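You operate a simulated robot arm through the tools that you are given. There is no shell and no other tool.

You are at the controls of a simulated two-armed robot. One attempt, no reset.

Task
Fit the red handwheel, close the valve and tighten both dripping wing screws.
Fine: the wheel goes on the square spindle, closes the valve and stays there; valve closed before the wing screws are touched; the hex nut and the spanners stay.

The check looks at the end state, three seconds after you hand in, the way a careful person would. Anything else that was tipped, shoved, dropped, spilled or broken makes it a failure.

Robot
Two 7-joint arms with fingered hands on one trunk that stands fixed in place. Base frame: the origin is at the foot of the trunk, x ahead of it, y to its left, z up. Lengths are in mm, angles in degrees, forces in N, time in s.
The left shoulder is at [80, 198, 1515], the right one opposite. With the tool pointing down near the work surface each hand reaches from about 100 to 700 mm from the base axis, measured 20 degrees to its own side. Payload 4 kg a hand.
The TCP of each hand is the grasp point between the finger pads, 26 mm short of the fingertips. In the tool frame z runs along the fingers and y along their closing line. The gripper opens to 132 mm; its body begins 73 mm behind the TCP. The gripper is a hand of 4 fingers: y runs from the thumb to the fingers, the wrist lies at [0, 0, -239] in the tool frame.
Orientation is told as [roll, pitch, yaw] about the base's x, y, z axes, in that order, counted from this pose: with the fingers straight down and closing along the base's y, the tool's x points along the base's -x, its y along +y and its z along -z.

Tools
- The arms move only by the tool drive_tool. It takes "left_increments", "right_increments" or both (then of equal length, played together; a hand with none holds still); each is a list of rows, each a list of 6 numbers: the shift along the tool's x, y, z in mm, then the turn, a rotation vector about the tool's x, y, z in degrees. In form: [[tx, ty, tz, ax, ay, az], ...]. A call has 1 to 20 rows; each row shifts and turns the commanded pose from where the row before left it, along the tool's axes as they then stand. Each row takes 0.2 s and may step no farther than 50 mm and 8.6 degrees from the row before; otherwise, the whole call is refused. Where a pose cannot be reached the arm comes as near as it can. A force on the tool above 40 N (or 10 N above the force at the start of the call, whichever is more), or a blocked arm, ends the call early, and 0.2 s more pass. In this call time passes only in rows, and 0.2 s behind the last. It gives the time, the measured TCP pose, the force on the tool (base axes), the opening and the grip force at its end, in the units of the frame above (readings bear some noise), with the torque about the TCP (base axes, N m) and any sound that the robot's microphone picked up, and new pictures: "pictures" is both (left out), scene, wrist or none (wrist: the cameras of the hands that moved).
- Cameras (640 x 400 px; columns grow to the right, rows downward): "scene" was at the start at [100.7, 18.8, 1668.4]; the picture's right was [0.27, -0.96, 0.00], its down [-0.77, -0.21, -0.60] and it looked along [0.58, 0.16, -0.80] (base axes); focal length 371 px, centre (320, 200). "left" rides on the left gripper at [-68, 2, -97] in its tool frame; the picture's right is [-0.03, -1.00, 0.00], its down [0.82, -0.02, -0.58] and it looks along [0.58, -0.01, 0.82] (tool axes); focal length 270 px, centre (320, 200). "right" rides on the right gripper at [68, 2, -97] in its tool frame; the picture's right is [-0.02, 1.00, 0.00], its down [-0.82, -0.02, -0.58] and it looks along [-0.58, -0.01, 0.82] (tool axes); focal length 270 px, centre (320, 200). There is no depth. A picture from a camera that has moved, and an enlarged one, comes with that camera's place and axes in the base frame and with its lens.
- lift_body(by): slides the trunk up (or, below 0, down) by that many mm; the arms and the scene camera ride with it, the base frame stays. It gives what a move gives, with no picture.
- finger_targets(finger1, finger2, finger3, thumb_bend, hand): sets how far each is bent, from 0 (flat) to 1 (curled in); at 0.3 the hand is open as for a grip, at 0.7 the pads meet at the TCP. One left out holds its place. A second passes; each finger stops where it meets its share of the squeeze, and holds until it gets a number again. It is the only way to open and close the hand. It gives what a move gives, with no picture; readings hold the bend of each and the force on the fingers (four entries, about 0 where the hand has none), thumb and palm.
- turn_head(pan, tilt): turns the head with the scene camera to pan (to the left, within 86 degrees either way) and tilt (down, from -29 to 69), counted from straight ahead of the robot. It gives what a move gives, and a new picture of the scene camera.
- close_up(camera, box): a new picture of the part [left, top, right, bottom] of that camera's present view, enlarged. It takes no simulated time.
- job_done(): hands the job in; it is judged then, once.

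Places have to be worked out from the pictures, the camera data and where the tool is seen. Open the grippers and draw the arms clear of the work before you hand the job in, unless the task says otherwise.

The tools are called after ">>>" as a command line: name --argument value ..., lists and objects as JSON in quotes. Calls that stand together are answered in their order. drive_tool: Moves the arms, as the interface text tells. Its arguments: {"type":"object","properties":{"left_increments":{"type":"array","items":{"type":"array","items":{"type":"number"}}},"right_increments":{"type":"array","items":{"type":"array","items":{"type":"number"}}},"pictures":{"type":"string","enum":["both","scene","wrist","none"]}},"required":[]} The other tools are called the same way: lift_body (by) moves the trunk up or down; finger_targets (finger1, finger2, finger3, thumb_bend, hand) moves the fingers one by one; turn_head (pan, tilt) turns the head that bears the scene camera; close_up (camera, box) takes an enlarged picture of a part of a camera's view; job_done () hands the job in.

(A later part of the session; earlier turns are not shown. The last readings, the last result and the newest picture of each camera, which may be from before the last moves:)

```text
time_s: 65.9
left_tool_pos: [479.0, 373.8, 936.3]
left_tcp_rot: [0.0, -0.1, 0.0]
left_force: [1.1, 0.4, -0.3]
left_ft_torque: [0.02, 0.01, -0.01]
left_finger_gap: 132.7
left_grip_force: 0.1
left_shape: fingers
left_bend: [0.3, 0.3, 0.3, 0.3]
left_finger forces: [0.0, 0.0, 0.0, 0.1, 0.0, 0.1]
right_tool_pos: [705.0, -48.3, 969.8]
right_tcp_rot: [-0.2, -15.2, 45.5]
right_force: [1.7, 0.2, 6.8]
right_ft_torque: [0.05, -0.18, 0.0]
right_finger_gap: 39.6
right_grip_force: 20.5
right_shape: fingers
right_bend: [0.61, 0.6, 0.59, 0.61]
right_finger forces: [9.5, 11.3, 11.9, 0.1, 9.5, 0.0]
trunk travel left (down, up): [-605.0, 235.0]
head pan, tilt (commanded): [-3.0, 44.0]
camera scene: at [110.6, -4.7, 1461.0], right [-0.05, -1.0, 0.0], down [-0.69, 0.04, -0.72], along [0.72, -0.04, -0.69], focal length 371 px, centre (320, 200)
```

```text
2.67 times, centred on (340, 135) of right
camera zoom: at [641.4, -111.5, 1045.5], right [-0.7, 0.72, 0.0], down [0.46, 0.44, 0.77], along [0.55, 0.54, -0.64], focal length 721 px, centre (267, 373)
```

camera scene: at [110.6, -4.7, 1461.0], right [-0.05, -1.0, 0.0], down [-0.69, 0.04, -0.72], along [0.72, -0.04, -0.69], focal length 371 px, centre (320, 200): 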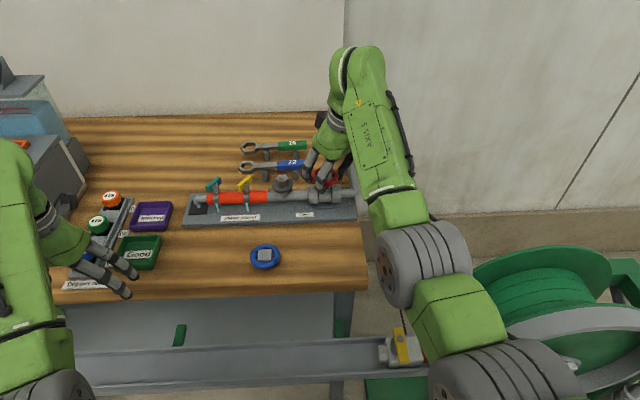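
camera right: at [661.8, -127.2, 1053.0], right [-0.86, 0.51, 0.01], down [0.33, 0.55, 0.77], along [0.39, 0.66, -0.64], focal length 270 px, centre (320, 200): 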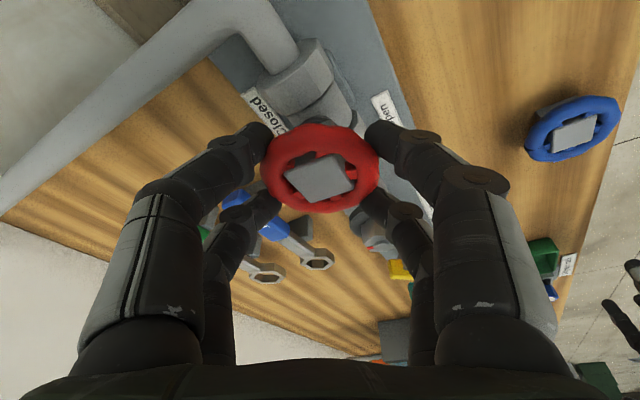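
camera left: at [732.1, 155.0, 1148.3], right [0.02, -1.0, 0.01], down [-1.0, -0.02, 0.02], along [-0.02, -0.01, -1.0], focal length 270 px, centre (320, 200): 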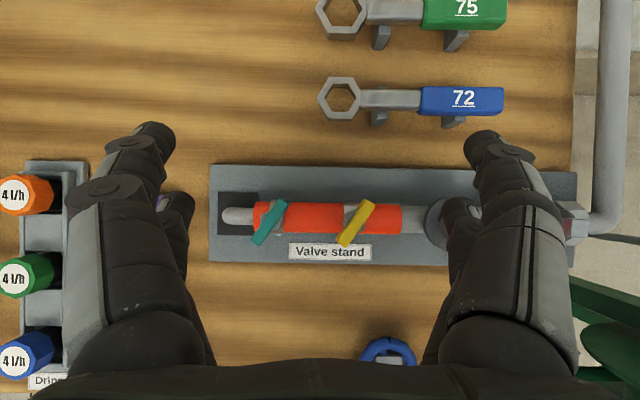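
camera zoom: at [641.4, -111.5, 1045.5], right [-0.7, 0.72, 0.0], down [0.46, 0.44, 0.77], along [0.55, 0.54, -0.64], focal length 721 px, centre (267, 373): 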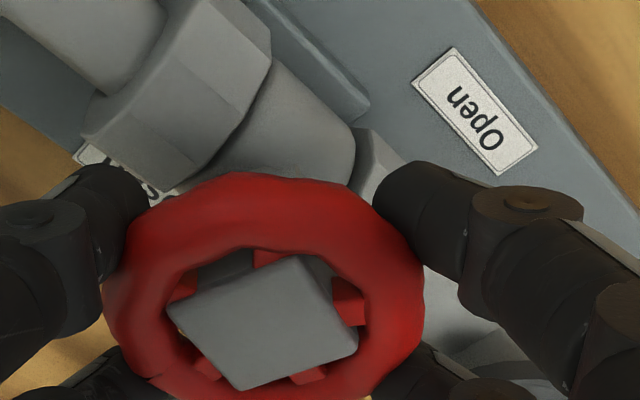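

The hub turned with the hand and the pointer's tip has begun to move back. I continue another 30°.

>>> drive_tool --right_increments '[[0, 0.48, 0, 1.29, 0, 4.83], [0, 0.48, 0, 1.29, 0, 4.83], [0, 0.48, 0, 1.29, 0, 4.83], [0, 0.48, 0, 1.29, 0, 4.83], [0, 0.48, 0, 1.29, 0, 4.83], [0, 0.48, 0, 1.29, 0, 4.83]]' --pictures "wrist"

>>> close_up --camera "scene" --box '[290, 165, 354, 205]'

```text
time_s: 67.3
left_tool_pos: [481.3, 374.5, 935.4]
left_tcp_rot: [0.1, -0.1, 0.0]
left_force: [0.2, 0.1, 0.1]
left_ft_torque: [-0.02, -0.01, -0.02]
left_finger_gap: 132.4
left_grip_force: 0.1
left_shape: fingers
left_bend: [0.3, 0.3, 0.3, 0.3]
left_finger forces: [0.0, 0.1, 0.1, 0.0, 0.0, 0.0]
right_tool_pos: [704.8, -44.8, 969.2]
right_tcp_rot: [0.0, -15.1, 15.6]
right_force: [4.2, 0.5, 6.8]
right_ft_torque: [-0.06, -0.24, 0.06]
right_finger_gap: 39.7
right_grip_force: 21.8
right_shape: fingers
right_bend: [0.61, 0.6, 0.59, 0.61]
right_finger forces: [9.2, 11.8, 12.5, 0.0, 9.1, 0.1]
trunk travel left (down, up): [-605.0, 235.0]
head pan, tilt (commanded): [-3.0, 44.0]
camera right: at [616.7, -68.3, 1045.3], right [-0.24, 0.97, 0.01], down [0.62, 0.15, 0.77], along [0.75, 0.19, -0.64], focal length 270 px, centre (320, 200)
```

right: 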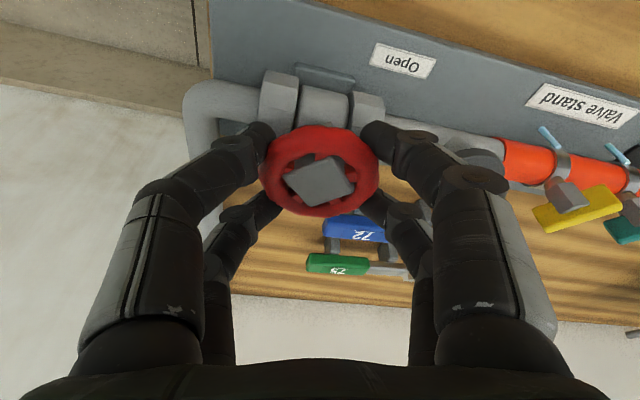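

```text
10.00 times, centred on (322, 185) of scene
camera zoom: at [110.9, -4.7, 1461.0], right [-0.05, -1.0, 0.0], down [-0.69, 0.04, -0.72], along [0.72, -0.04, -0.69], focal length 3709 px, centre (300, 350)
```

zoom: 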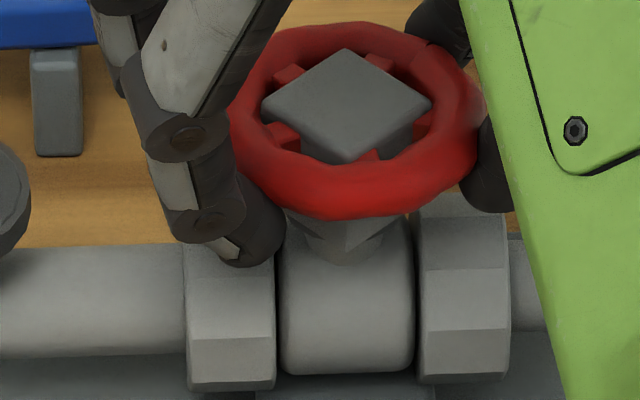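

The hub has turned 45° with the hand and all stays seated. I continue another 30°.

>>> drive_tool --right_increments '[[0, 0.42, 0, 1.29, 0, 4.83], [0, 0.42, 0, 1.29, 0, 4.83], [0, 0.42, 0, 1.29, 0, 4.83], [0, 0.42, 0, 1.29, 0, 4.83], [0, 0.42, 0, 1.29, 0, 4.83], [0, 0.42, 0, 1.29, 0, 4.83]]' --pictures "wrist"

>>> close_up --camera "scene" --box '[290, 165, 354, 205]'

```text
time_s: 68.7
left_tool_pos: [480.2, 373.4, 936.6]
left_tcp_rot: [0.1, -0.1, 0.0]
left_force: [-0.4, 0.2, 0.2]
left_ft_torque: [0.01, 0.01, 0.01]
left_finger_gap: 132.6
left_grip_force: 0.1
left_shape: fingers
left_bend: [0.3, 0.3, 0.3, 0.3]
left_finger forces: [0.0, 0.0, 0.0, 0.0, 0.0, 0.0]
right_tool_pos: [703.8, -43.8, 969.0]
right_tcp_rot: [0.0, -15.1, -14.5]
right_force: [6.5, 0.9, 7.6]
right_ft_torque: [-0.08, -0.23, 0.08]
right_finger_gap: 39.1
right_grip_force: 20.9
right_shape: fingers
right_bend: [0.61, 0.6, 0.59, 0.61]
right_finger forces: [9.4, 12.8, 12.0, 0.0, 8.0, 0.0]
trunk travel left (down, up): [-605.0, 235.0]
head pan, tilt (commanded): [-3.0, 44.0]
camera right: at [617.4, -18.5, 1045.2], right [0.27, 0.96, 0.01], down [0.61, -0.18, 0.77], along [0.74, -0.21, -0.64], focal length 270 px, centre (320, 200)
```

right: 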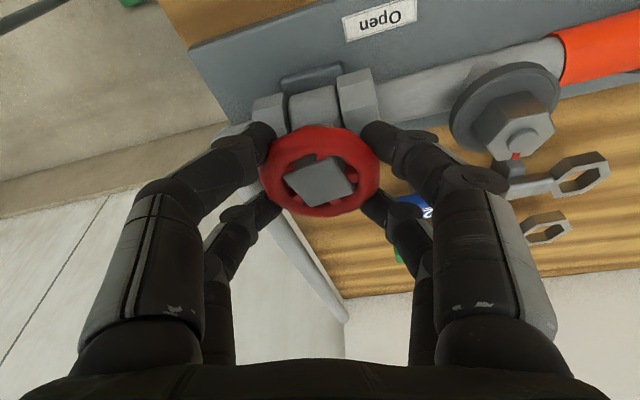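

```text
10.00 times, centred on (322, 185) of scene
camera zoom: at [111.2, -4.5, 1460.9], right [-0.05, -1.0, 0.0], down [-0.69, 0.04, -0.72], along [0.72, -0.04, -0.69], focal length 3709 px, centre (300, 350)
```

zoom: 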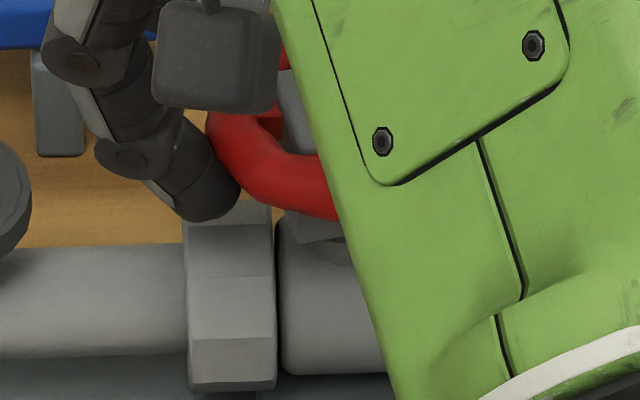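

75° turned; a small x side-load (6.5 N) has built up, which I relieve while turning the remaining 15°.

>>> drive_tool --right_increments '[[-0.7, 0.6, 0.2, 1.29, 0, 4.83], [-0.7, 0.6, 0.2, 1.29, 0, 4.83], [0, 0.42, 0, 1.29, 0, 4.83]]' --pictures "wrist"

```text
time_s: 69.5
left_tool_pos: [480.4, 374.5, 936.8]
left_tcp_rot: [-0.1, -0.2, 0.0]
left_force: [0.1, -0.6, 0.0]
left_ft_torque: [0.0, 0.03, 0.0]
left_finger_gap: 132.7
left_grip_force: 0.1
left_shape: fingers
left_bend: [0.3, 0.3, 0.3, 0.3]
left_finger forces: [0.0, 0.0, 0.0, 0.0, 0.0, 0.0]
right_tool_pos: [705.4, -42.2, 969.5]
right_tcp_rot: [0.2, -15.0, -29.7]
right_force: [2.5, 1.4, 6.7]
right_ft_torque: [-0.05, -0.15, 0.08]
right_finger_gap: 39.3
right_grip_force: 20.8
right_shape: fingers
right_bend: [0.61, 0.6, 0.59, 0.61]
right_finger forces: [9.7, 11.6, 11.3, 0.0, 8.9, 0.0]
trunk travel left (down, up): [-605.0, 235.0]
head pan, tilt (commanded): [-3.0, 44.0]
camera right: at [628.1, 4.3, 1045.3], right [0.51, 0.86, 0.01], down [0.54, -0.33, 0.77], along [0.66, -0.39, -0.64], focal length 270 px, centre (320, 200)
```

right: 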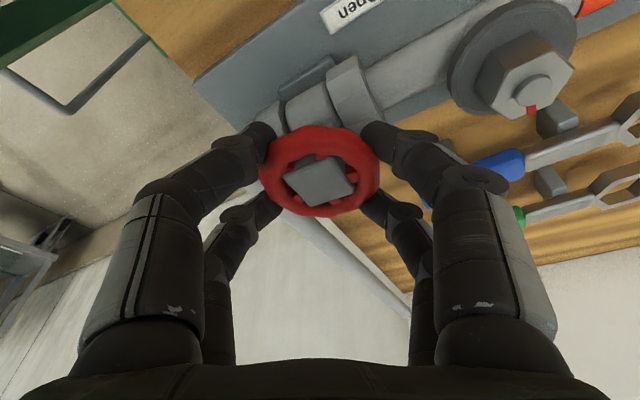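

About 90° turned, with little torque yet; with socket play the spindle may lag. I turn on in small steps and watch for the torque of the stop.

>>> drive_tool --right_increments '[[-0.5, 0.3, 0.1, 0.78, 0, 2.9], [0, 0.25, 0, 0.78, 0, 2.9]]' --pictures "none"

>>> close_up --camera "right" --box '[240, 100, 400, 200]'

```text
time_s: 70.1
left_tool_pos: [479.7, 374.1, 936.0]
left_tcp_rot: [0.1, -0.1, 0.0]
left_force: [-0.5, 0.3, -0.3]
left_ft_torque: [0.03, -0.03, -0.01]
left_finger_gap: 132.5
left_grip_force: 0.0
left_shape: fingers
left_bend: [0.3, 0.3, 0.3, 0.3]
left_finger forces: [0.1, 0.1, 0.0, 0.0, 0.1, 0.0]
right_tool_pos: [704.6, -42.3, 970.6]
right_tcp_rot: [0.1, -15.0, -35.5]
right_force: [2.5, 0.6, 6.2]
right_ft_torque: [-0.1, -0.11, 0.01]
right_finger_gap: 39.1
right_grip_force: 20.3
right_shape: fingers
right_bend: [0.61, 0.6, 0.59, 0.61]
right_finger forces: [9.5, 11.6, 11.5, 0.0, 8.9, 0.1]
trunk travel left (down, up): [-605.0, 235.0]
head pan, tilt (commanded): [-3.0, 44.0]
```

```text
4.00 times, centred on (320, 150) of right
camera zoom: at [634.0, 12.1, 1045.4], right [0.6, 0.8, 0.01], down [0.51, -0.39, 0.77], along [0.62, -0.46, -0.64], focal length 1081 px, centre (320, 400)
```

zoom: 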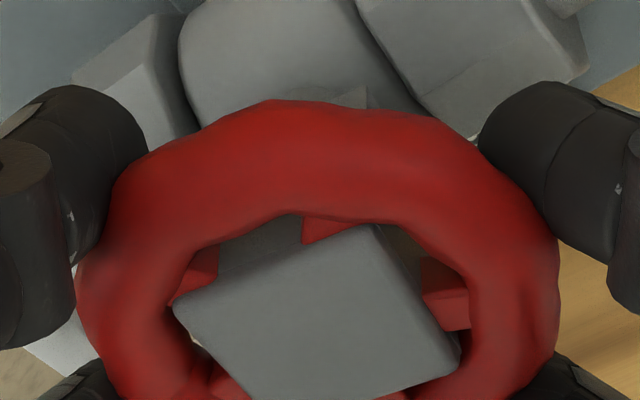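

The wheel follows the hand (≈96°) and there is hardly any torque, so I need to see the pointer. I open the digits a little to leave the wheel on its spindle and check for sound/force changes.

>>> finger_targets --hand "right" --finger1 0.51 --finger2 0.51 --finger3 0.51 --thumb_bend 0.51

>>> close_up --camera "right" --box '[200, 60, 440, 210]'

```text
time_s: 71.1
left_tool_pos: [480.0, 374.2, 935.7]
left_tcp_rot: [0.1, -0.2, -0.1]
left_force: [0.4, -1.3, 1.3]
left_ft_torque: [0.01, 0.02, -0.01]
left_finger_gap: 132.4
left_grip_force: 0.1
left_shape: fingers
left_bend: [0.3, 0.3, 0.3, 0.3]
left_finger forces: [0.1, 0.1, 0.1, 0.0, 0.0, 0.0]
right_tool_pos: [707.1, -41.7, 969.1]
right_tcp_rot: [0.1, -14.9, -35.5]
right_force: [0.8, 0.1, 0.2]
right_ft_torque: [-0.01, -0.01, 0.0]
right_finger_gap: 62.0
right_grip_force: 0.1
right_shape: fingers
right_bend: [0.51, 0.51, 0.51, 0.51]
right_finger forces: [0.0, 0.0, 0.0, 0.1, 0.0, 0.1]
trunk travel left (down, up): [-605.0, 235.0]
head pan, tilt (commanded): [-3.0, 44.0]
```

```text
2.67 times, centred on (320, 135) of right
camera zoom: at [634.4, 12.0, 1045.1], right [0.6, 0.8, 0.01], down [0.51, -0.39, 0.77], along [0.62, -0.46, -0.64], focal length 721 px, centre (320, 373)
```

zoom: 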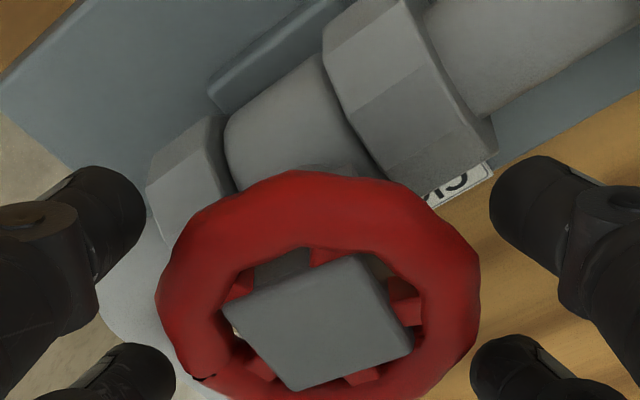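

The wheel stays on the spindle. I lift the open hand straight up 90 mm to look at the pointer.

>>> drive_tool --right_increments '[[-1.3, 0, -4.83, 0, 0, 0], [-3.88, 0, -14.49, 0, 0, 0], [-3.88, 0, -14.49, 0, 0, 0], [-3.88, 0, -14.49, 0, 0, 0], [-3.88, 0, -14.49, 0, 0, 0], [-3.88, 0, -14.49, 0, 0, 0], [-3.88, 0, -14.49, 0, 0, 0]]' --pictures "both"

>>> close_up --camera "right" --box '[240, 40, 400, 140]'

>>> close_up --camera "scene" --box '[290, 165, 354, 205]'

```text
time_s: 72.7
left_tool_pos: [480.7, 373.7, 935.3]
left_tcp_rot: [0.1, -0.2, 0.0]
left_force: [0.4, 0.1, 0.0]
left_ft_torque: [0.01, 0.01, 0.0]
left_finger_gap: 132.6
left_grip_force: 0.0
left_shape: fingers
left_bend: [0.3, 0.3, 0.3, 0.3]
left_finger forces: [0.0, 0.1, 0.0, 0.1, 0.0, 0.1]
right_tool_pos: [705.9, -41.7, 1064.2]
right_tcp_rot: [0.0, -15.0, -35.4]
right_force: [0.3, 0.2, 0.0]
right_ft_torque: [-0.01, -0.01, -0.02]
right_finger_gap: 62.0
right_grip_force: 0.0
right_shape: fingers
right_bend: [0.51, 0.51, 0.51, 0.51]
right_finger forces: [0.0, 0.0, 0.0, 0.1, 0.1, 0.0]
trunk travel left (down, up): [-605.0, 235.0]
head pan, tilt (commanded): [-3.0, 44.0]
camera scene: at [111.1, -5.1, 1460.9], right [-0.05, -1.0, 0.0], down [-0.69, 0.04, -0.72], along [0.72, -0.04, -0.69], focal length 371 px, centre (320, 200)
camera right: at [634.2, 12.0, 1140.5], right [0.6, 0.8, 0.01], down [0.51, -0.39, 0.77], along [0.62, -0.46, -0.64], focal length 270 px, centre (320, 200)
```

scene: 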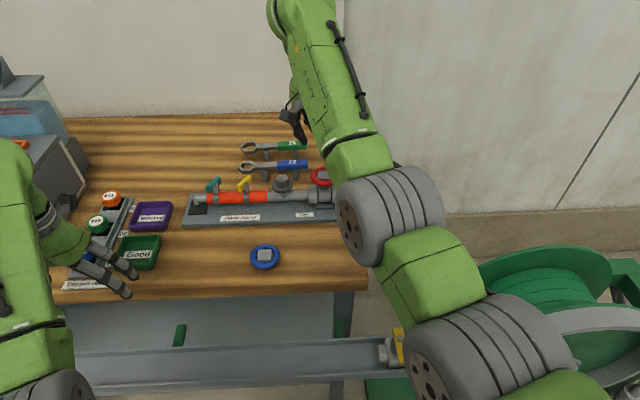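
right: 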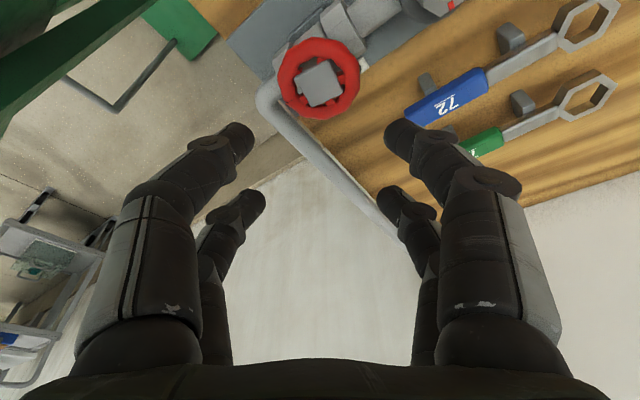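

```text
4.00 times, centred on (320, 90) of right
camera zoom: at [634.2, 12.0, 1140.5], right [0.6, 0.8, 0.01], down [0.51, -0.39, 0.77], along [0.62, -0.46, -0.64], focal length 1081 px, centre (320, 640)
```

zoom: 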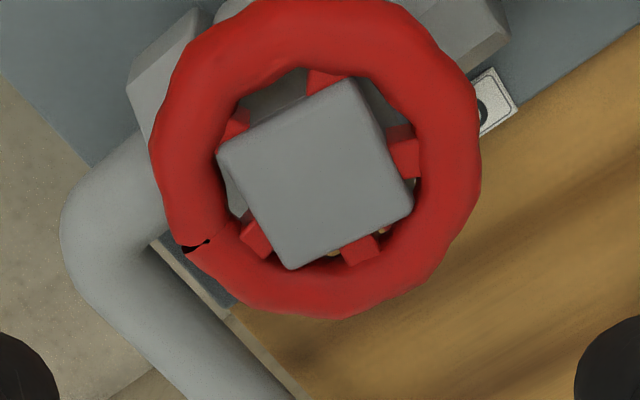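

```text
10.00 times, centred on (322, 185) of scene
camera zoom: at [111.1, -5.1, 1460.9], right [-0.05, -1.0, 0.0], down [-0.69, 0.04, -0.72], along [0.72, -0.04, -0.69], focal length 3709 px, centre (300, 350)
```

zoom: 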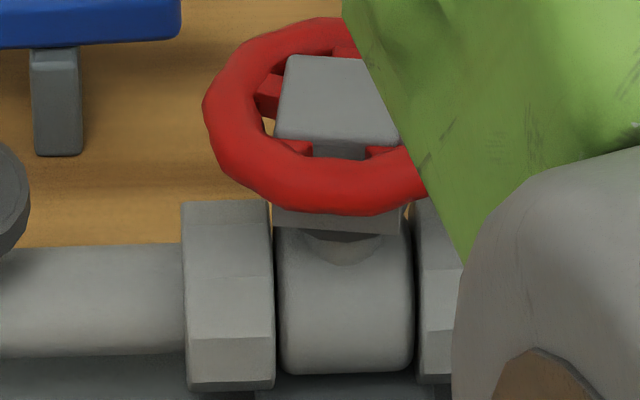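

The pointer is hidden under the wheel from here. I move the right hand to the right side of the valve and turn it to yaw ≈ +90, so that its camera looks at the spindle from the side.

>>> drive_tool --right_increments '[[-1.7, -34.7, 0.5, 0, 0, 0], [-1.7, -34.7, 0.5, 0, 0, 0], [-1.7, -34.7, 0.5, 0, 0, 0], [0, 0, 0, -2.2, 0, -8.21], [0, 0, 0, -2.2, 0, -8.21], [0, 0, 0, -2.2, 0, -8.21], [0, 0, 0, -2.2, 0, -8.21], [0, 0, 0, -2.2, 0, -8.21], [0, 0, 0, -2.2, 0, -8.21], [0, 0, 0, -2.2, 0, -8.21], [0, 0, 0, -2.2, 0, -8.21], [0, 0, 0, -2.2, 0, -8.21], [0, 0, 0, -2.2, 0, -8.21], [0, 0, 0, -2.2, 0, -8.21], [0, 0, 0, -2.2, 0, -8.21], [0, 0, 0, -2.2, 0, -8.21]]' --pictures "both"

```text
time_s: 76.1
left_tool_pos: [481.2, 374.3, 935.4]
left_tcp_rot: [0.1, -0.1, 0.0]
left_force: [0.2, -0.3, -0.5]
left_ft_torque: [0.0, 0.01, -0.02]
left_finger_gap: 132.6
left_grip_force: 0.1
left_shape: fingers
left_bend: [0.3, 0.3, 0.3, 0.3]
left_finger forces: [0.1, 0.0, 0.0, 0.0, 0.0, 0.0]
right_tool_pos: [650.8, -130.7, 1063.6]
right_tcp_rot: [0.1, -15.1, 75.2]
right_force: [0.0, -1.1, 0.0]
right_ft_torque: [0.0, 0.0, 0.0]
right_finger_gap: 61.9
right_grip_force: 0.0
right_shape: fingers
right_bend: [0.51, 0.51, 0.51, 0.51]
right_finger forces: [0.0, 0.0, 0.0, 0.0, 0.1, 0.0]
trunk travel left (down, up): [-605.0, 235.0]
head pan, tilt (commanded): [-3.0, 44.0]
camera scene: at [111.6, -5.2, 1460.9], right [-0.05, -1.0, 0.0], down [-0.69, 0.04, -0.72], along [0.72, -0.04, -0.69], focal length 371 px, centre (320, 200)
camera right: at [626.9, -217.7, 1139.6], right [-0.96, 0.28, 0.01], down [0.18, 0.61, 0.77], along [0.21, 0.74, -0.64], focal length 270 px, centre (320, 200)
```

scene: 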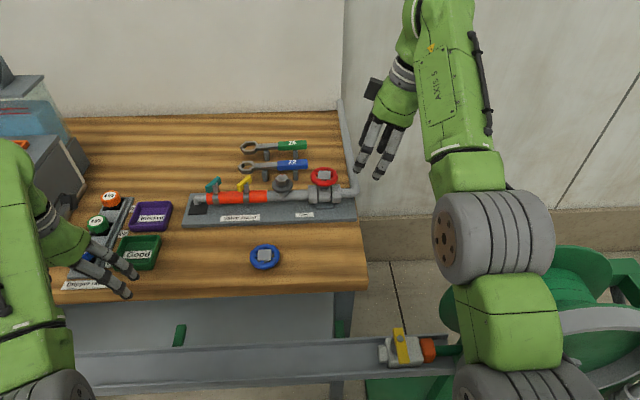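
right: 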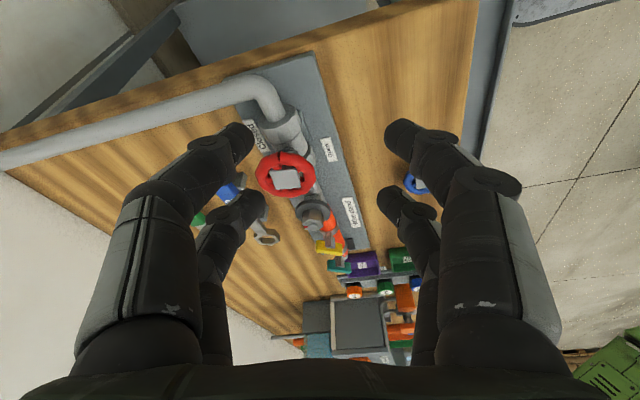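

The wheel is on the valve and now unobstructed. I enlarge both views to find the pointer and the state of the drips.

>>> close_up --camera "right" --box '[230, 120, 350, 195]'

>>> close_up --camera "scene" --box '[290, 160, 354, 200]'

>>> close_up --camera "scene" --box '[186, 170, 282, 230]'

```text
5.33 times, centred on (290, 158) of right
camera zoom: at [626.9, -217.7, 1139.6], right [-0.96, 0.28, 0.01], down [0.18, 0.61, 0.77], along [0.21, 0.74, -0.64], focal length 1442 px, centre (480, 427)
```

zoom: 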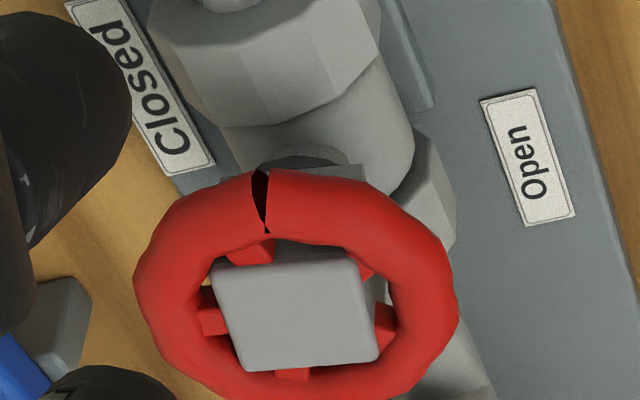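

```text
10.00 times, centred on (322, 180) of scene
camera zoom: at [111.6, -5.2, 1460.9], right [-0.05, -1.0, 0.0], down [-0.69, 0.04, -0.72], along [0.72, -0.04, -0.69], focal length 3709 px, centre (300, 400)
```

zoom: 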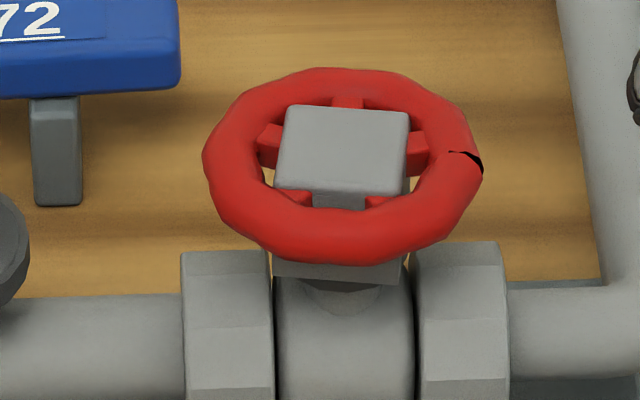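

```text
6.67 times, centred on (234, 200) of scene
camera zoom: at [111.6, -5.2, 1460.9], right [-0.05, -1.0, 0.0], down [-0.69, 0.04, -0.72], along [0.72, -0.04, -0.69], focal length 2472 px, centre (893, 200)
```

zoom: 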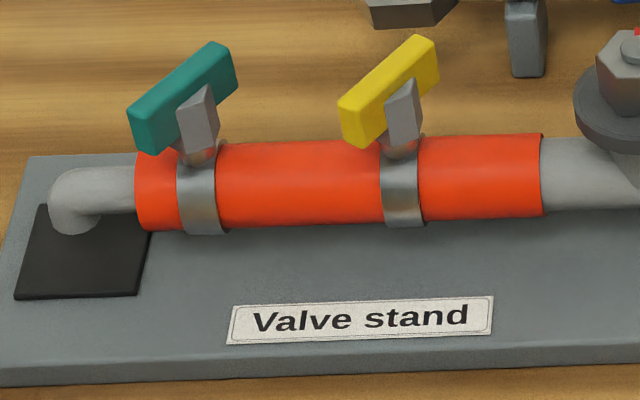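

The blue drips have vanished at both screws and the outlet, so the valve is shut. I lower the right hand's camera for a flatter look at the pointer to be sure.

>>> drive_tool --right_increments '[[3.88, 0, 14.49, 0, 0, 0], [3.88, 0, 14.49, 0, 0, 0], [3.88, 0, 14.49, 0, 0, 0]]' --pictures "wrist"

>>> close_up --camera "right" --box '[230, 150, 350, 225]'

```text
time_s: 76.9
left_tool_pos: [481.7, 373.0, 935.5]
left_tcp_rot: [0.2, 0.0, 0.0]
left_force: [0.6, -0.2, -0.8]
left_ft_torque: [0.0, 0.04, 0.01]
left_finger_gap: 132.9
left_grip_force: 0.1
left_shape: fingers
left_bend: [0.3, 0.3, 0.3, 0.3]
left_finger forces: [0.0, 0.1, 0.0, 0.1, 0.0, 0.1]
right_tool_pos: [649.6, -130.5, 1019.0]
right_tcp_rot: [0.0, -15.1, 75.0]
right_force: [0.9, 0.9, -0.5]
right_ft_torque: [0.02, 0.01, 0.02]
right_finger_gap: 62.0
right_grip_force: 0.0
right_shape: fingers
right_bend: [0.51, 0.51, 0.51, 0.51]
right_finger forces: [0.0, 0.0, 0.0, 0.0, 0.1, 0.0]
trunk travel left (down, up): [-605.0, 235.0]
head pan, tilt (commanded): [-3.0, 44.0]
camera right: at [626.4, -218.1, 1094.5], right [-0.96, 0.28, 0.01], down [0.18, 0.61, 0.77], along [0.21, 0.74, -0.64], focal length 270 px, centre (320, 200)
```

right: 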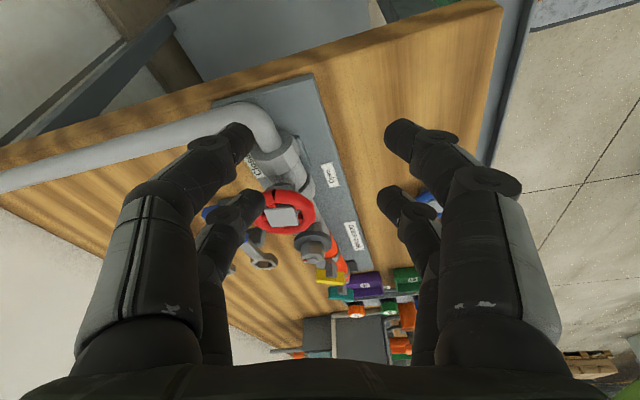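

```text
5.33 times, centred on (290, 188) of right
camera zoom: at [626.4, -218.1, 1094.5], right [-0.96, 0.28, 0.01], down [0.18, 0.61, 0.77], along [0.21, 0.74, -0.64], focal length 1442 px, centre (480, 267)
```

zoom: 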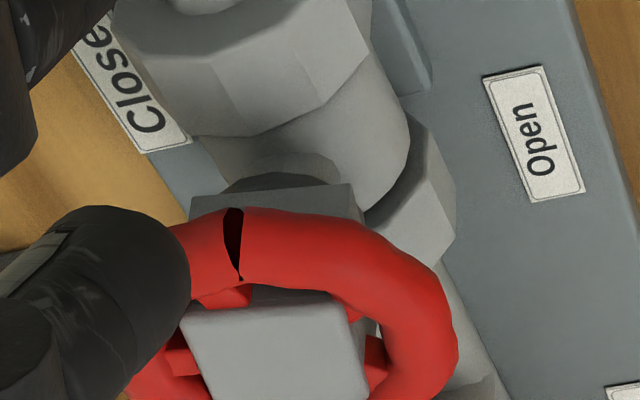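

A digit hides the pointer. I shift the hand 45 mm forward so that the wheel's far side comes into the gap between the digits.

>>> drive_tool --right_increments '[[-5.6, -21.7, 1.5, 0, 0, 0], [-5.6, -21.7, 1.5, 0, 0, 0]]' --pictures "wrist"

>>> close_up --camera "right" --box '[250, 140, 410, 240]'

```text
time_s: 77.5
left_tool_pos: [481.8, 373.1, 935.8]
left_tcp_rot: [0.1, -0.1, -0.1]
left_force: [-0.2, -1.0, 0.5]
left_ft_torque: [-0.02, 0.01, 0.0]
left_finger_gap: 132.8
left_grip_force: 0.1
left_shape: fingers
left_bend: [0.3, 0.3, 0.3, 0.3]
left_finger forces: [0.0, 0.1, 0.1, 0.0, 0.0, 0.0]
right_tool_pos: [696.3, -131.2, 1018.7]
right_tcp_rot: [0.0, -15.0, 75.0]
right_force: [1.0, 0.4, -0.3]
right_ft_torque: [-0.01, 0.03, 0.02]
right_finger_gap: 61.9
right_grip_force: 0.0
right_shape: fingers
right_bend: [0.51, 0.51, 0.51, 0.51]
right_finger forces: [0.0, 0.0, 0.0, 0.0, 0.1, 0.1]
trunk travel left (down, up): [-605.0, 235.0]
head pan, tilt (commanded): [-3.0, 44.0]
camera right: at [672.6, -218.3, 1093.4], right [-0.96, 0.28, 0.01], down [0.19, 0.61, 0.77], along [0.21, 0.74, -0.64], focal length 270 px, centre (320, 200)
```

right: 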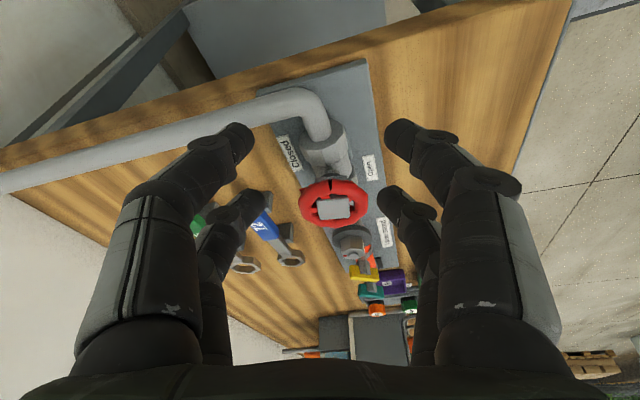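

```text
4.00 times, centred on (330, 190) of right
camera zoom: at [672.6, -218.3, 1093.4], right [-0.96, 0.28, 0.01], down [0.19, 0.61, 0.77], along [0.21, 0.74, -0.64], focal length 1081 px, centre (280, 240)
```

zoom: 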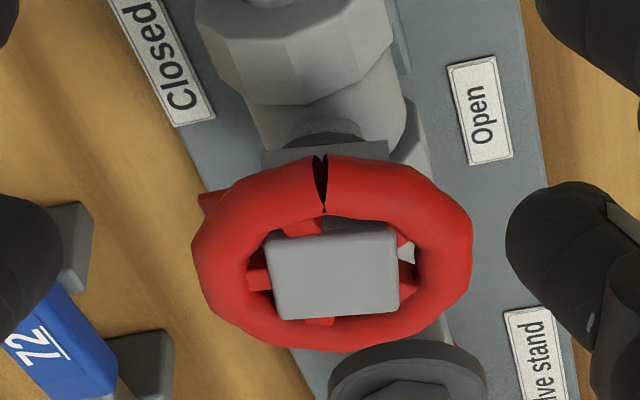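

The pointer tip shows at about (742, −45), straight behind the spindle under "Closed" – the valve is closed and the wheel stays on. Now I withdraw the right hand to the right and up, opening its digits.

>>> drive_tool --right_increments '[[22.7, 27, -23.3, 0, 0, 0], [22.7, 27, -23.3, 0, 0, 0], [22.7, 27, -23.3, 0, 0, 0]]' --pictures "none"

>>> finger_targets --hand "right" --finger1 0.3 --finger2 0.3 --finger3 0.3 --thumb_bend 0.3

>>> close_up --camera "scene" --box '[180, 150, 370, 270]'

```text
time_s: 78.3
left_tool_pos: [481.0, 374.2, 936.2]
left_tcp_rot: [0.1, 0.0, 0.1]
left_force: [0.4, 1.0, 0.1]
left_ft_torque: [-0.04, -0.05, 0.01]
left_finger_gap: 132.3
left_grip_force: 0.1
left_shape: fingers
left_bend: [0.3, 0.3, 0.3, 0.3]
left_finger forces: [0.0, 0.0, 0.0, 0.0, 0.1, 0.0]
right_tool_pos: [593.9, -191.8, 1068.5]
right_tcp_rot: [0.1, -15.1, 74.9]
right_force: [-0.1, -0.9, -0.3]
right_ft_torque: [0.01, -0.02, -0.01]
right_finger_gap: 62.3
right_grip_force: 0.0
right_shape: fingers
right_bend: [0.51, 0.51, 0.51, 0.51]
right_finger forces: [0.0, 0.1, 0.0, 0.0, 0.0, 0.0]
trunk travel left (down, up): [-605.0, 235.0]
head pan, tilt (commanded): [-3.0, 44.0]
```

```text
time_s: 79.3
left_tool_pos: [481.6, 375.2, 936.1]
left_tcp_rot: [0.2, -0.1, -0.1]
left_force: [-0.9, -0.7, 0.1]
left_ft_torque: [0.0, 0.04, 0.02]
left_finger_gap: 132.5
left_grip_force: 0.0
left_shape: fingers
left_bend: [0.3, 0.3, 0.3, 0.3]
left_finger forces: [0.1, 0.0, 0.0, 0.1, 0.0, 0.0]
right_tool_pos: [596.8, -190.6, 1068.0]
right_tcp_rot: [-0.1, -15.1, 75.0]
right_force: [-0.7, 0.8, -0.3]
right_ft_torque: [-0.01, 0.01, -0.02]
right_finger_gap: 132.1
right_grip_force: 0.1
right_shape: fingers
right_bend: [0.3, 0.3, 0.3, 0.3]
right_finger forces: [0.0, 0.0, 0.0, 0.0, 0.0, 0.1]
trunk travel left (down, up): [-605.0, 235.0]
head pan, tilt (commanded): [-3.0, 44.0]
```

```text
3.33 times, centred on (275, 210) of scene
camera zoom: at [111.4, -5.2, 1460.9], right [-0.05, -1.0, 0.0], down [-0.69, 0.04, -0.72], along [0.72, -0.04, -0.69], focal length 1236 px, centre (470, 167)
```

zoom: 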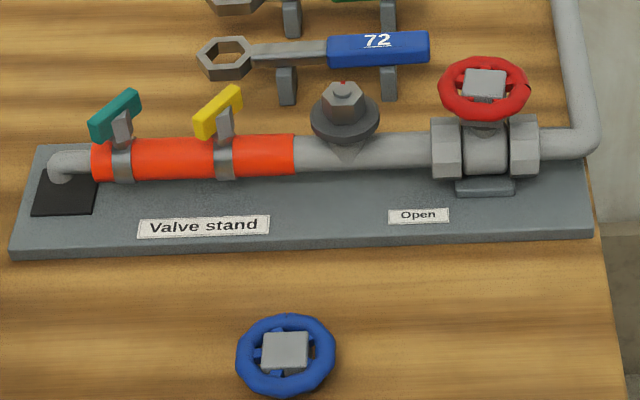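

Everything else is untouched. Next the left hand: I pre-shape its digits to a narrow gap and bring it sideways in front of the table, then forward towards the wing screws at a safe height.

>>> finger_targets --hand "left" --finger1 0.6 --finger2 0.6 --finger3 0.6 --thumb_bend 0.6

>>> drive_tool --left_increments '[[0, -35, 0, 0, 0, 0], [0, -35, 0, 0, 0, 0], [0, -35, 0, 0, 0, 0], [0, -35, 0, 0, 0, 0], [0, -34, 0, 0, 0, 0], [-35, 0, -7.5, 0, 0, 0], [-35, 0, -7.5, 0, 0, 0], [-35, 0, -7.5, 0, 0, 0], [-35, 0, -7.5, 0, 0, 0]]' --pictures "both"

```text
time_s: 80.3
left_tool_pos: [481.6, 374.1, 934.8]
left_tcp_rot: [0.2, 0.0, 0.0]
left_force: [-0.5, 0.4, -0.5]
left_ft_torque: [-0.02, 0.02, 0.03]
left_finger_gap: 33.1
left_grip_force: 0.0
left_shape: fingers
left_bend: [0.6, 0.6, 0.6, 0.6]
left_finger forces: [0.1, 0.1, 0.0, 0.0, 0.1, 0.1]
right_tool_pos: [595.8, -189.4, 1068.5]
right_tcp_rot: [0.0, -15.1, 75.0]
right_force: [0.5, -0.4, 0.0]
right_ft_torque: [-0.02, 0.0, 0.02]
right_finger_gap: 132.6
right_grip_force: 0.0
right_shape: fingers
right_bend: [0.3, 0.3, 0.3, 0.3]
right_finger forces: [0.0, 0.0, 0.1, 0.0, 0.0, 0.0]
trunk travel left (down, up): [-605.0, 235.0]
head pan, tilt (commanded): [-3.0, 44.0]
```

```text
time_s: 82.3
left_tool_pos: [639.6, 204.2, 945.7]
left_tcp_rot: [0.0, 0.1, -0.1]
left_force: [0.5, 0.0, -0.3]
left_ft_torque: [0.0, -0.04, -0.01]
left_finger_gap: 32.9
left_grip_force: 0.1
left_shape: fingers
left_bend: [0.6, 0.6, 0.6, 0.6]
left_finger forces: [0.0, 0.0, 0.1, 0.0, 0.1, 0.0]
left hand out of reach, approached as far as the arm can: row 1, 2, 3, 4
right_tool_pos: [594.5, -190.4, 1067.6]
right_tcp_rot: [0.0, -15.1, 75.0]
right_force: [-0.2, 0.0, 0.0]
right_ft_torque: [-0.03, 0.04, -0.02]
right_finger_gap: 132.5
right_grip_force: 0.1
right_shape: fingers
right_bend: [0.3, 0.3, 0.3, 0.3]
right_finger forces: [0.1, 0.1, 0.0, 0.0, 0.1, 0.0]
trunk travel left (down, up): [-605.0, 235.0]
head pan, tilt (commanded): [-3.0, 44.0]
camera scene: at [113.3, -5.3, 1460.7], right [-0.05, -1.0, 0.0], down [-0.69, 0.04, -0.72], along [0.72, -0.04, -0.7], focal length 371 px, centre (320, 200)
camera left: at [707.5, 206.0, 1042.8], right [0.03, -1.0, 0.0], down [-0.81, -0.02, 0.58], along [-0.58, -0.01, -0.82], focal length 270 px, centre (320, 200)
```

scene: 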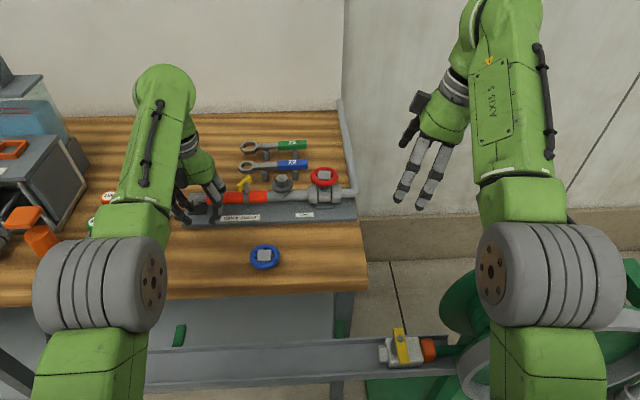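
left: 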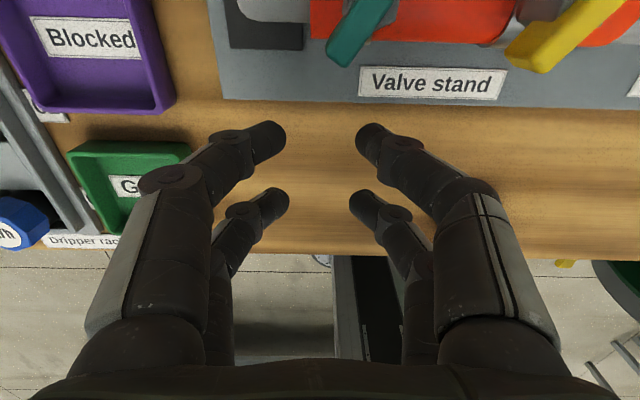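

The left hand is at (640, 204, 946), just in front of the stand. I tilt it 8°, raise it above the wing tops and turn it clockwise to yaw −34° to match the bars.

>>> drive_tool --left_increments '[[0, 0, 0, 0, -8, 0], [-2.8, 0, -19.8, 0, 0, 0], [-2.8, 0, -19.8, 0, 0, 0], [0, 0, 0, 1.18, 0, 8.42], [0, 0, 0, 1.18, 0, 8.42], [0, 0, 0, 1.18, 0, 8.42], [0, 0, 0, 1.18, 0, 8.42]]' --pictures "both"

```text
time_s: 83.9
left_tool_pos: [637.6, 204.1, 988.2]
left_tcp_rot: [0.1, -8.0, -34.2]
left_force: [0.0, 0.3, 0.7]
left_ft_torque: [-0.02, -0.03, 0.03]
left_finger_gap: 32.6
left_grip_force: 0.1
left_shape: fingers
left_bend: [0.6, 0.6, 0.6, 0.6]
left_finger forces: [0.0, 0.0, 0.1, 0.1, 0.0, 0.0]
right_tool_pos: [596.4, -189.3, 1068.1]
right_tcp_rot: [-0.1, -15.1, 74.9]
right_force: [0.2, 0.4, 0.1]
right_ft_torque: [0.01, -0.02, -0.01]
right_finger_gap: 132.5
right_grip_force: 0.1
right_shape: fingers
right_bend: [0.3, 0.3, 0.3, 0.3]
right_finger forces: [0.0, 0.0, 0.0, 0.0, 0.1, 0.0]
trunk travel left (down, up): [-605.0, 235.0]
head pan, tilt (commanded): [-3.0, 44.0]
camera scene: at [111.2, -5.0, 1460.9], right [-0.05, -1.0, 0.0], down [-0.69, 0.04, -0.72], along [0.72, -0.04, -0.69], focal length 371 px, centre (320, 200)
camera left: at [683.8, 175.1, 1092.4], right [-0.54, -0.84, 0.0], down [-0.75, 0.48, 0.46], along [-0.39, 0.25, -0.89], focal length 270 px, centre (320, 200)
```

scene: 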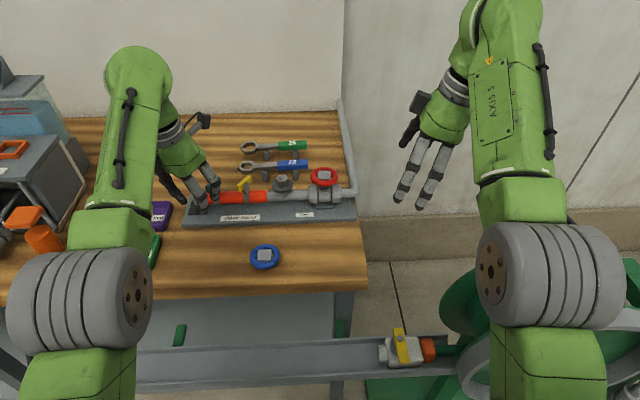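
left: 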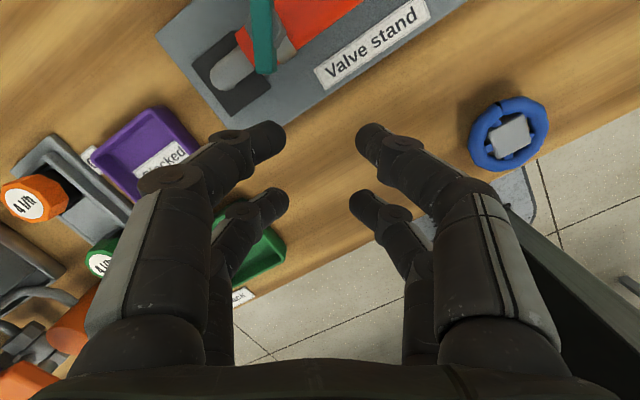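

The bar now lies along the hand's x axis. I enlarge the left view to pin down the teal bar's centre and direction.

>>> close_up --camera "left" --box '[200, 0, 328, 80]'

>>> close_up --camera "scene" --box '[180, 165, 276, 225]'

```text
5.00 times, centred on (264, 40) of left
camera zoom: at [683.8, 175.1, 1092.4], right [-0.54, -0.84, 0.0], down [-0.75, 0.48, 0.46], along [-0.39, 0.25, -0.89], focal length 1351 px, centre (600, 1000)
```

zoom: 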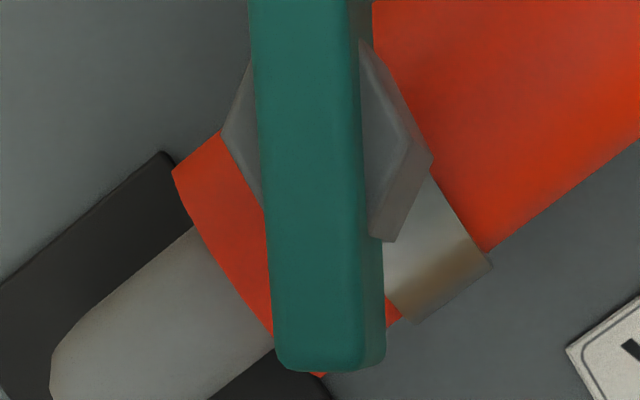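

```text
6.67 times, centred on (228, 195) of scene
camera zoom: at [111.2, -5.0, 1460.9], right [-0.05, -1.0, 0.0], down [-0.69, 0.04, -0.72], along [0.72, -0.04, -0.69], focal length 2472 px, centre (933, 233)
```

zoom: 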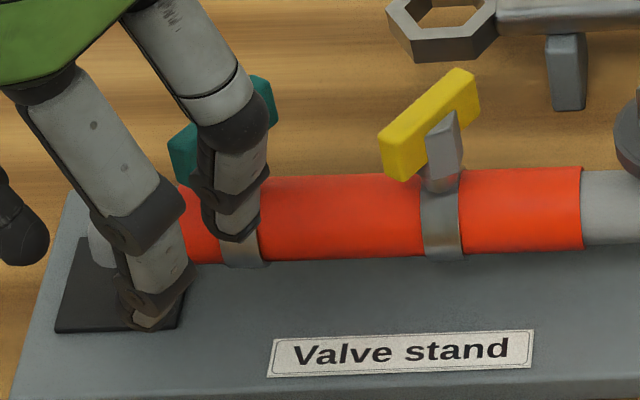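

Teal bar: centre ≈ (710.3, 189.7), azimuth −35.3°, top 943. I move over it, straighten the hand to vertical and align its yaw.

>>> drive_tool --left_increments '[[-22.5, 9.6, 1.5, 0, 0, 0], [-22.5, 9.6, 1.5, 0, 0, 0], [-22.5, 9.7, 1.4, 0, 0, 0], [0, 0, 0, 0, 4, 0], [0, 0, 0, 0, 4, 0], [0, 0, 0, 0, 0, 1.1]]' --pictures "both"

>>> close_up --camera "left" --box '[200, 40, 440, 190]'

```text
time_s: 85.3
left_tool_pos: [709.6, 189.1, 993.4]
left_tcp_rot: [0.0, 0.0, -35.1]
left_force: [0.0, 0.2, 0.2]
left_ft_torque: [-0.01, 0.01, 0.0]
left_finger_gap: 33.0
left_grip_force: 0.1
left_shape: fingers
left_bend: [0.6, 0.6, 0.6, 0.6]
left_finger forces: [0.1, 0.1, 0.0, 0.0, 0.0, 0.1]
right_tool_pos: [596.4, -191.2, 1068.5]
right_tcp_rot: [-0.1, -15.1, 75.0]
right_force: [0.4, 0.0, -0.8]
right_ft_torque: [0.03, 0.01, 0.0]
right_finger_gap: 132.4
right_grip_force: 0.1
right_shape: fingers
right_bend: [0.3, 0.3, 0.3, 0.3]
right_finger forces: [0.1, 0.1, 0.1, 0.0, 0.0, 0.0]
trunk travel left (down, up): [-605.0, 235.0]
head pan, tilt (commanded): [-3.0, 44.0]
camera scene: at [111.3, -5.0, 1460.9], right [-0.05, -1.0, 0.0], down [-0.69, 0.04, -0.72], along [0.72, -0.04, -0.69], focal length 371 px, centre (320, 200)
camera left: at [767.1, 152.1, 1089.2], right [-0.55, -0.83, 0.0], down [-0.68, 0.45, 0.58], along [-0.48, 0.32, -0.82], focal length 270 px, centre (320, 200)
```

scene: 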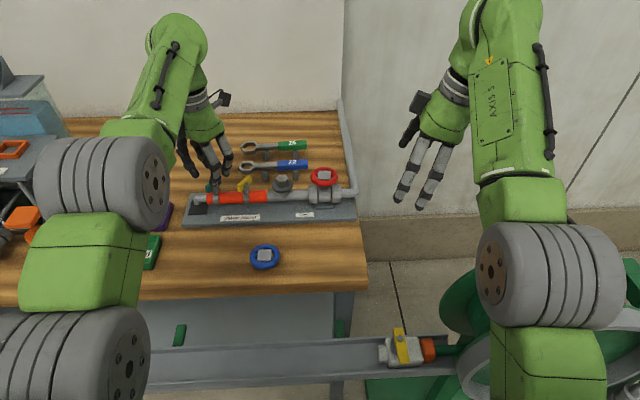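
left: 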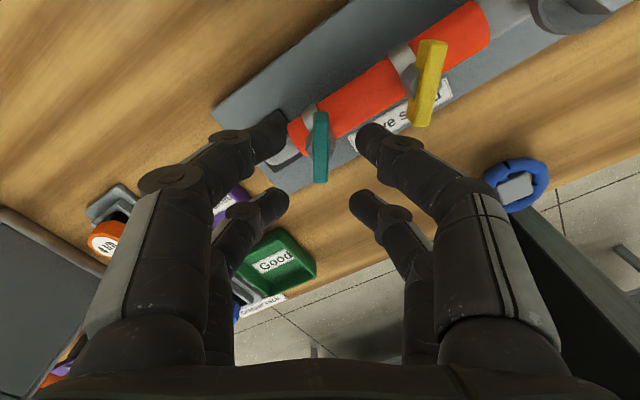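

```text
2.67 times, centred on (320, 115) of left
camera zoom: at [767.1, 152.1, 1089.2], right [-0.55, -0.83, 0.0], down [-0.68, 0.45, 0.58], along [-0.48, 0.32, -0.82], focal length 721 px, centre (320, 427)
```

zoom: 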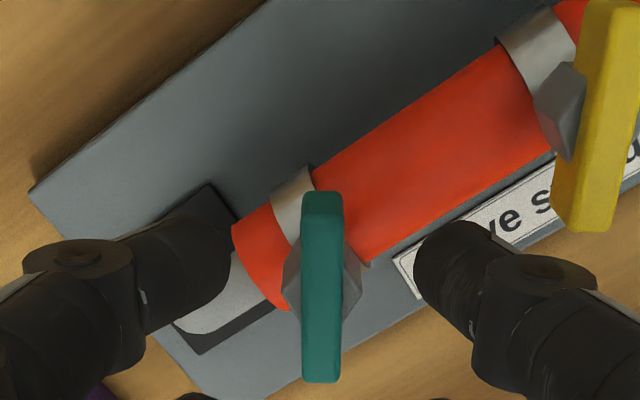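

The teal bar lies centred between the digit rows and parallel to them. I descend 40 mm to TCP z≈953.

>>> drive_tool --left_increments '[[0, 0.5, 10, 0, 0, 0], [0, 0, 10, 0, 0, 0], [0, 0, 10, 0, 0, 0], [0, 0, 10, 0, 0, 0]]' --pictures "both"

>>> close_up --camera "left" --box '[200, 80, 440, 230]'

>>> close_up --camera "scene" --box '[180, 160, 276, 220]'

```text
time_s: 86.3
left_tool_pos: [710.3, 191.0, 952.0]
left_tcp_rot: [0.2, 0.0, -35.1]
left_force: [-1.2, -0.1, 0.1]
left_ft_torque: [0.02, 0.03, 0.01]
left_finger_gap: 32.7
left_grip_force: 0.0
left_shape: fingers
left_bend: [0.6, 0.6, 0.6, 0.6]
left_finger forces: [0.0, 0.1, 0.1, 0.1, 0.1, 0.0]
right_tool_pos: [596.7, -189.9, 1068.6]
right_tcp_rot: [0.1, -15.0, 75.0]
right_force: [-0.6, -1.0, 1.0]
right_ft_torque: [-0.01, 0.03, 0.01]
right_finger_gap: 132.4
right_grip_force: 0.1
right_shape: fingers
right_bend: [0.3, 0.3, 0.3, 0.3]
right_finger forces: [0.1, 0.1, 0.1, 0.0, 0.0, 0.0]
trunk travel left (down, up): [-605.0, 235.0]
head pan, tilt (commanded): [-3.0, 44.0]
camera scene: at [111.8, -5.3, 1460.9], right [-0.05, -1.0, 0.0], down [-0.69, 0.04, -0.72], along [0.72, -0.04, -0.69], focal length 371 px, centre (320, 200)
camera left: at [767.9, 152.4, 1049.2], right [-0.55, -0.83, 0.0], down [-0.68, 0.45, 0.58], along [-0.48, 0.32, -0.82], focal length 270 px, centre (320, 200)
```

scene: 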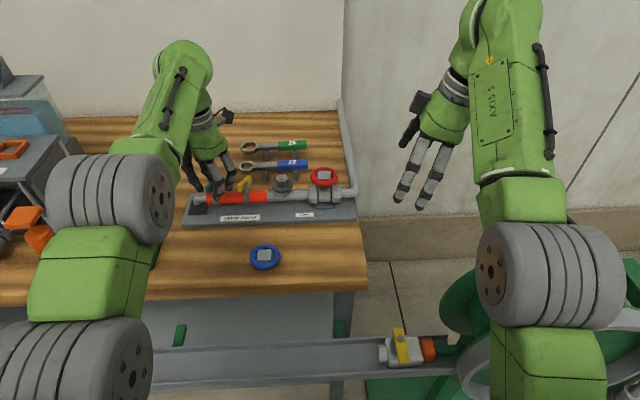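
left: 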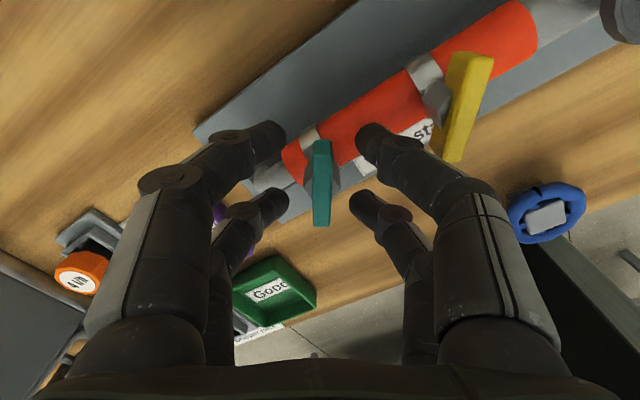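

```text
2.67 times, centred on (320, 155) of left
camera zoom: at [767.9, 152.4, 1049.2], right [-0.55, -0.83, 0.0], down [-0.68, 0.45, 0.58], along [-0.48, 0.32, -0.82], focal length 721 px, centre (320, 320)
```

zoom: 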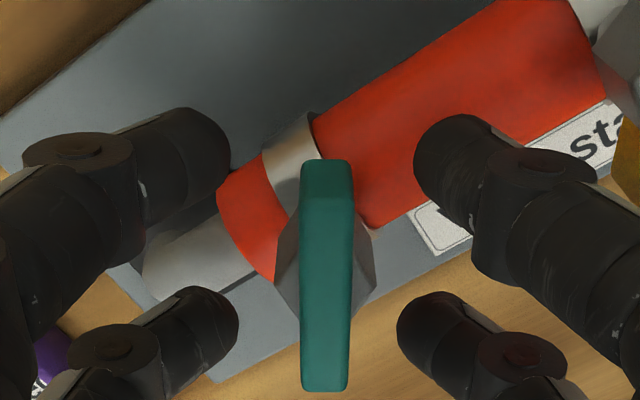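

```text
6.67 times, centred on (228, 190) of scene
camera zoom: at [111.8, -5.3, 1460.9], right [-0.05, -1.0, 0.0], down [-0.69, 0.04, -0.72], along [0.72, -0.04, -0.69], focal length 2472 px, centre (933, 267)
```

zoom: 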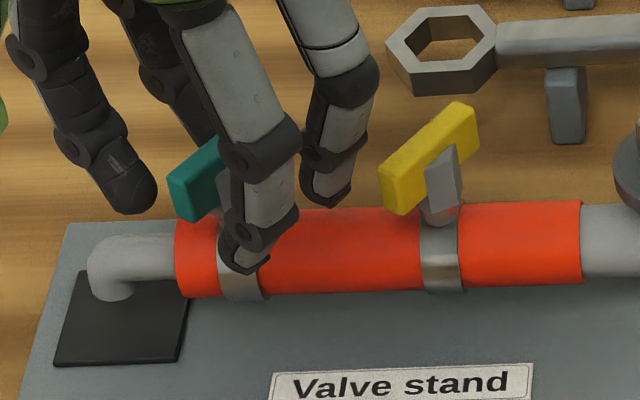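

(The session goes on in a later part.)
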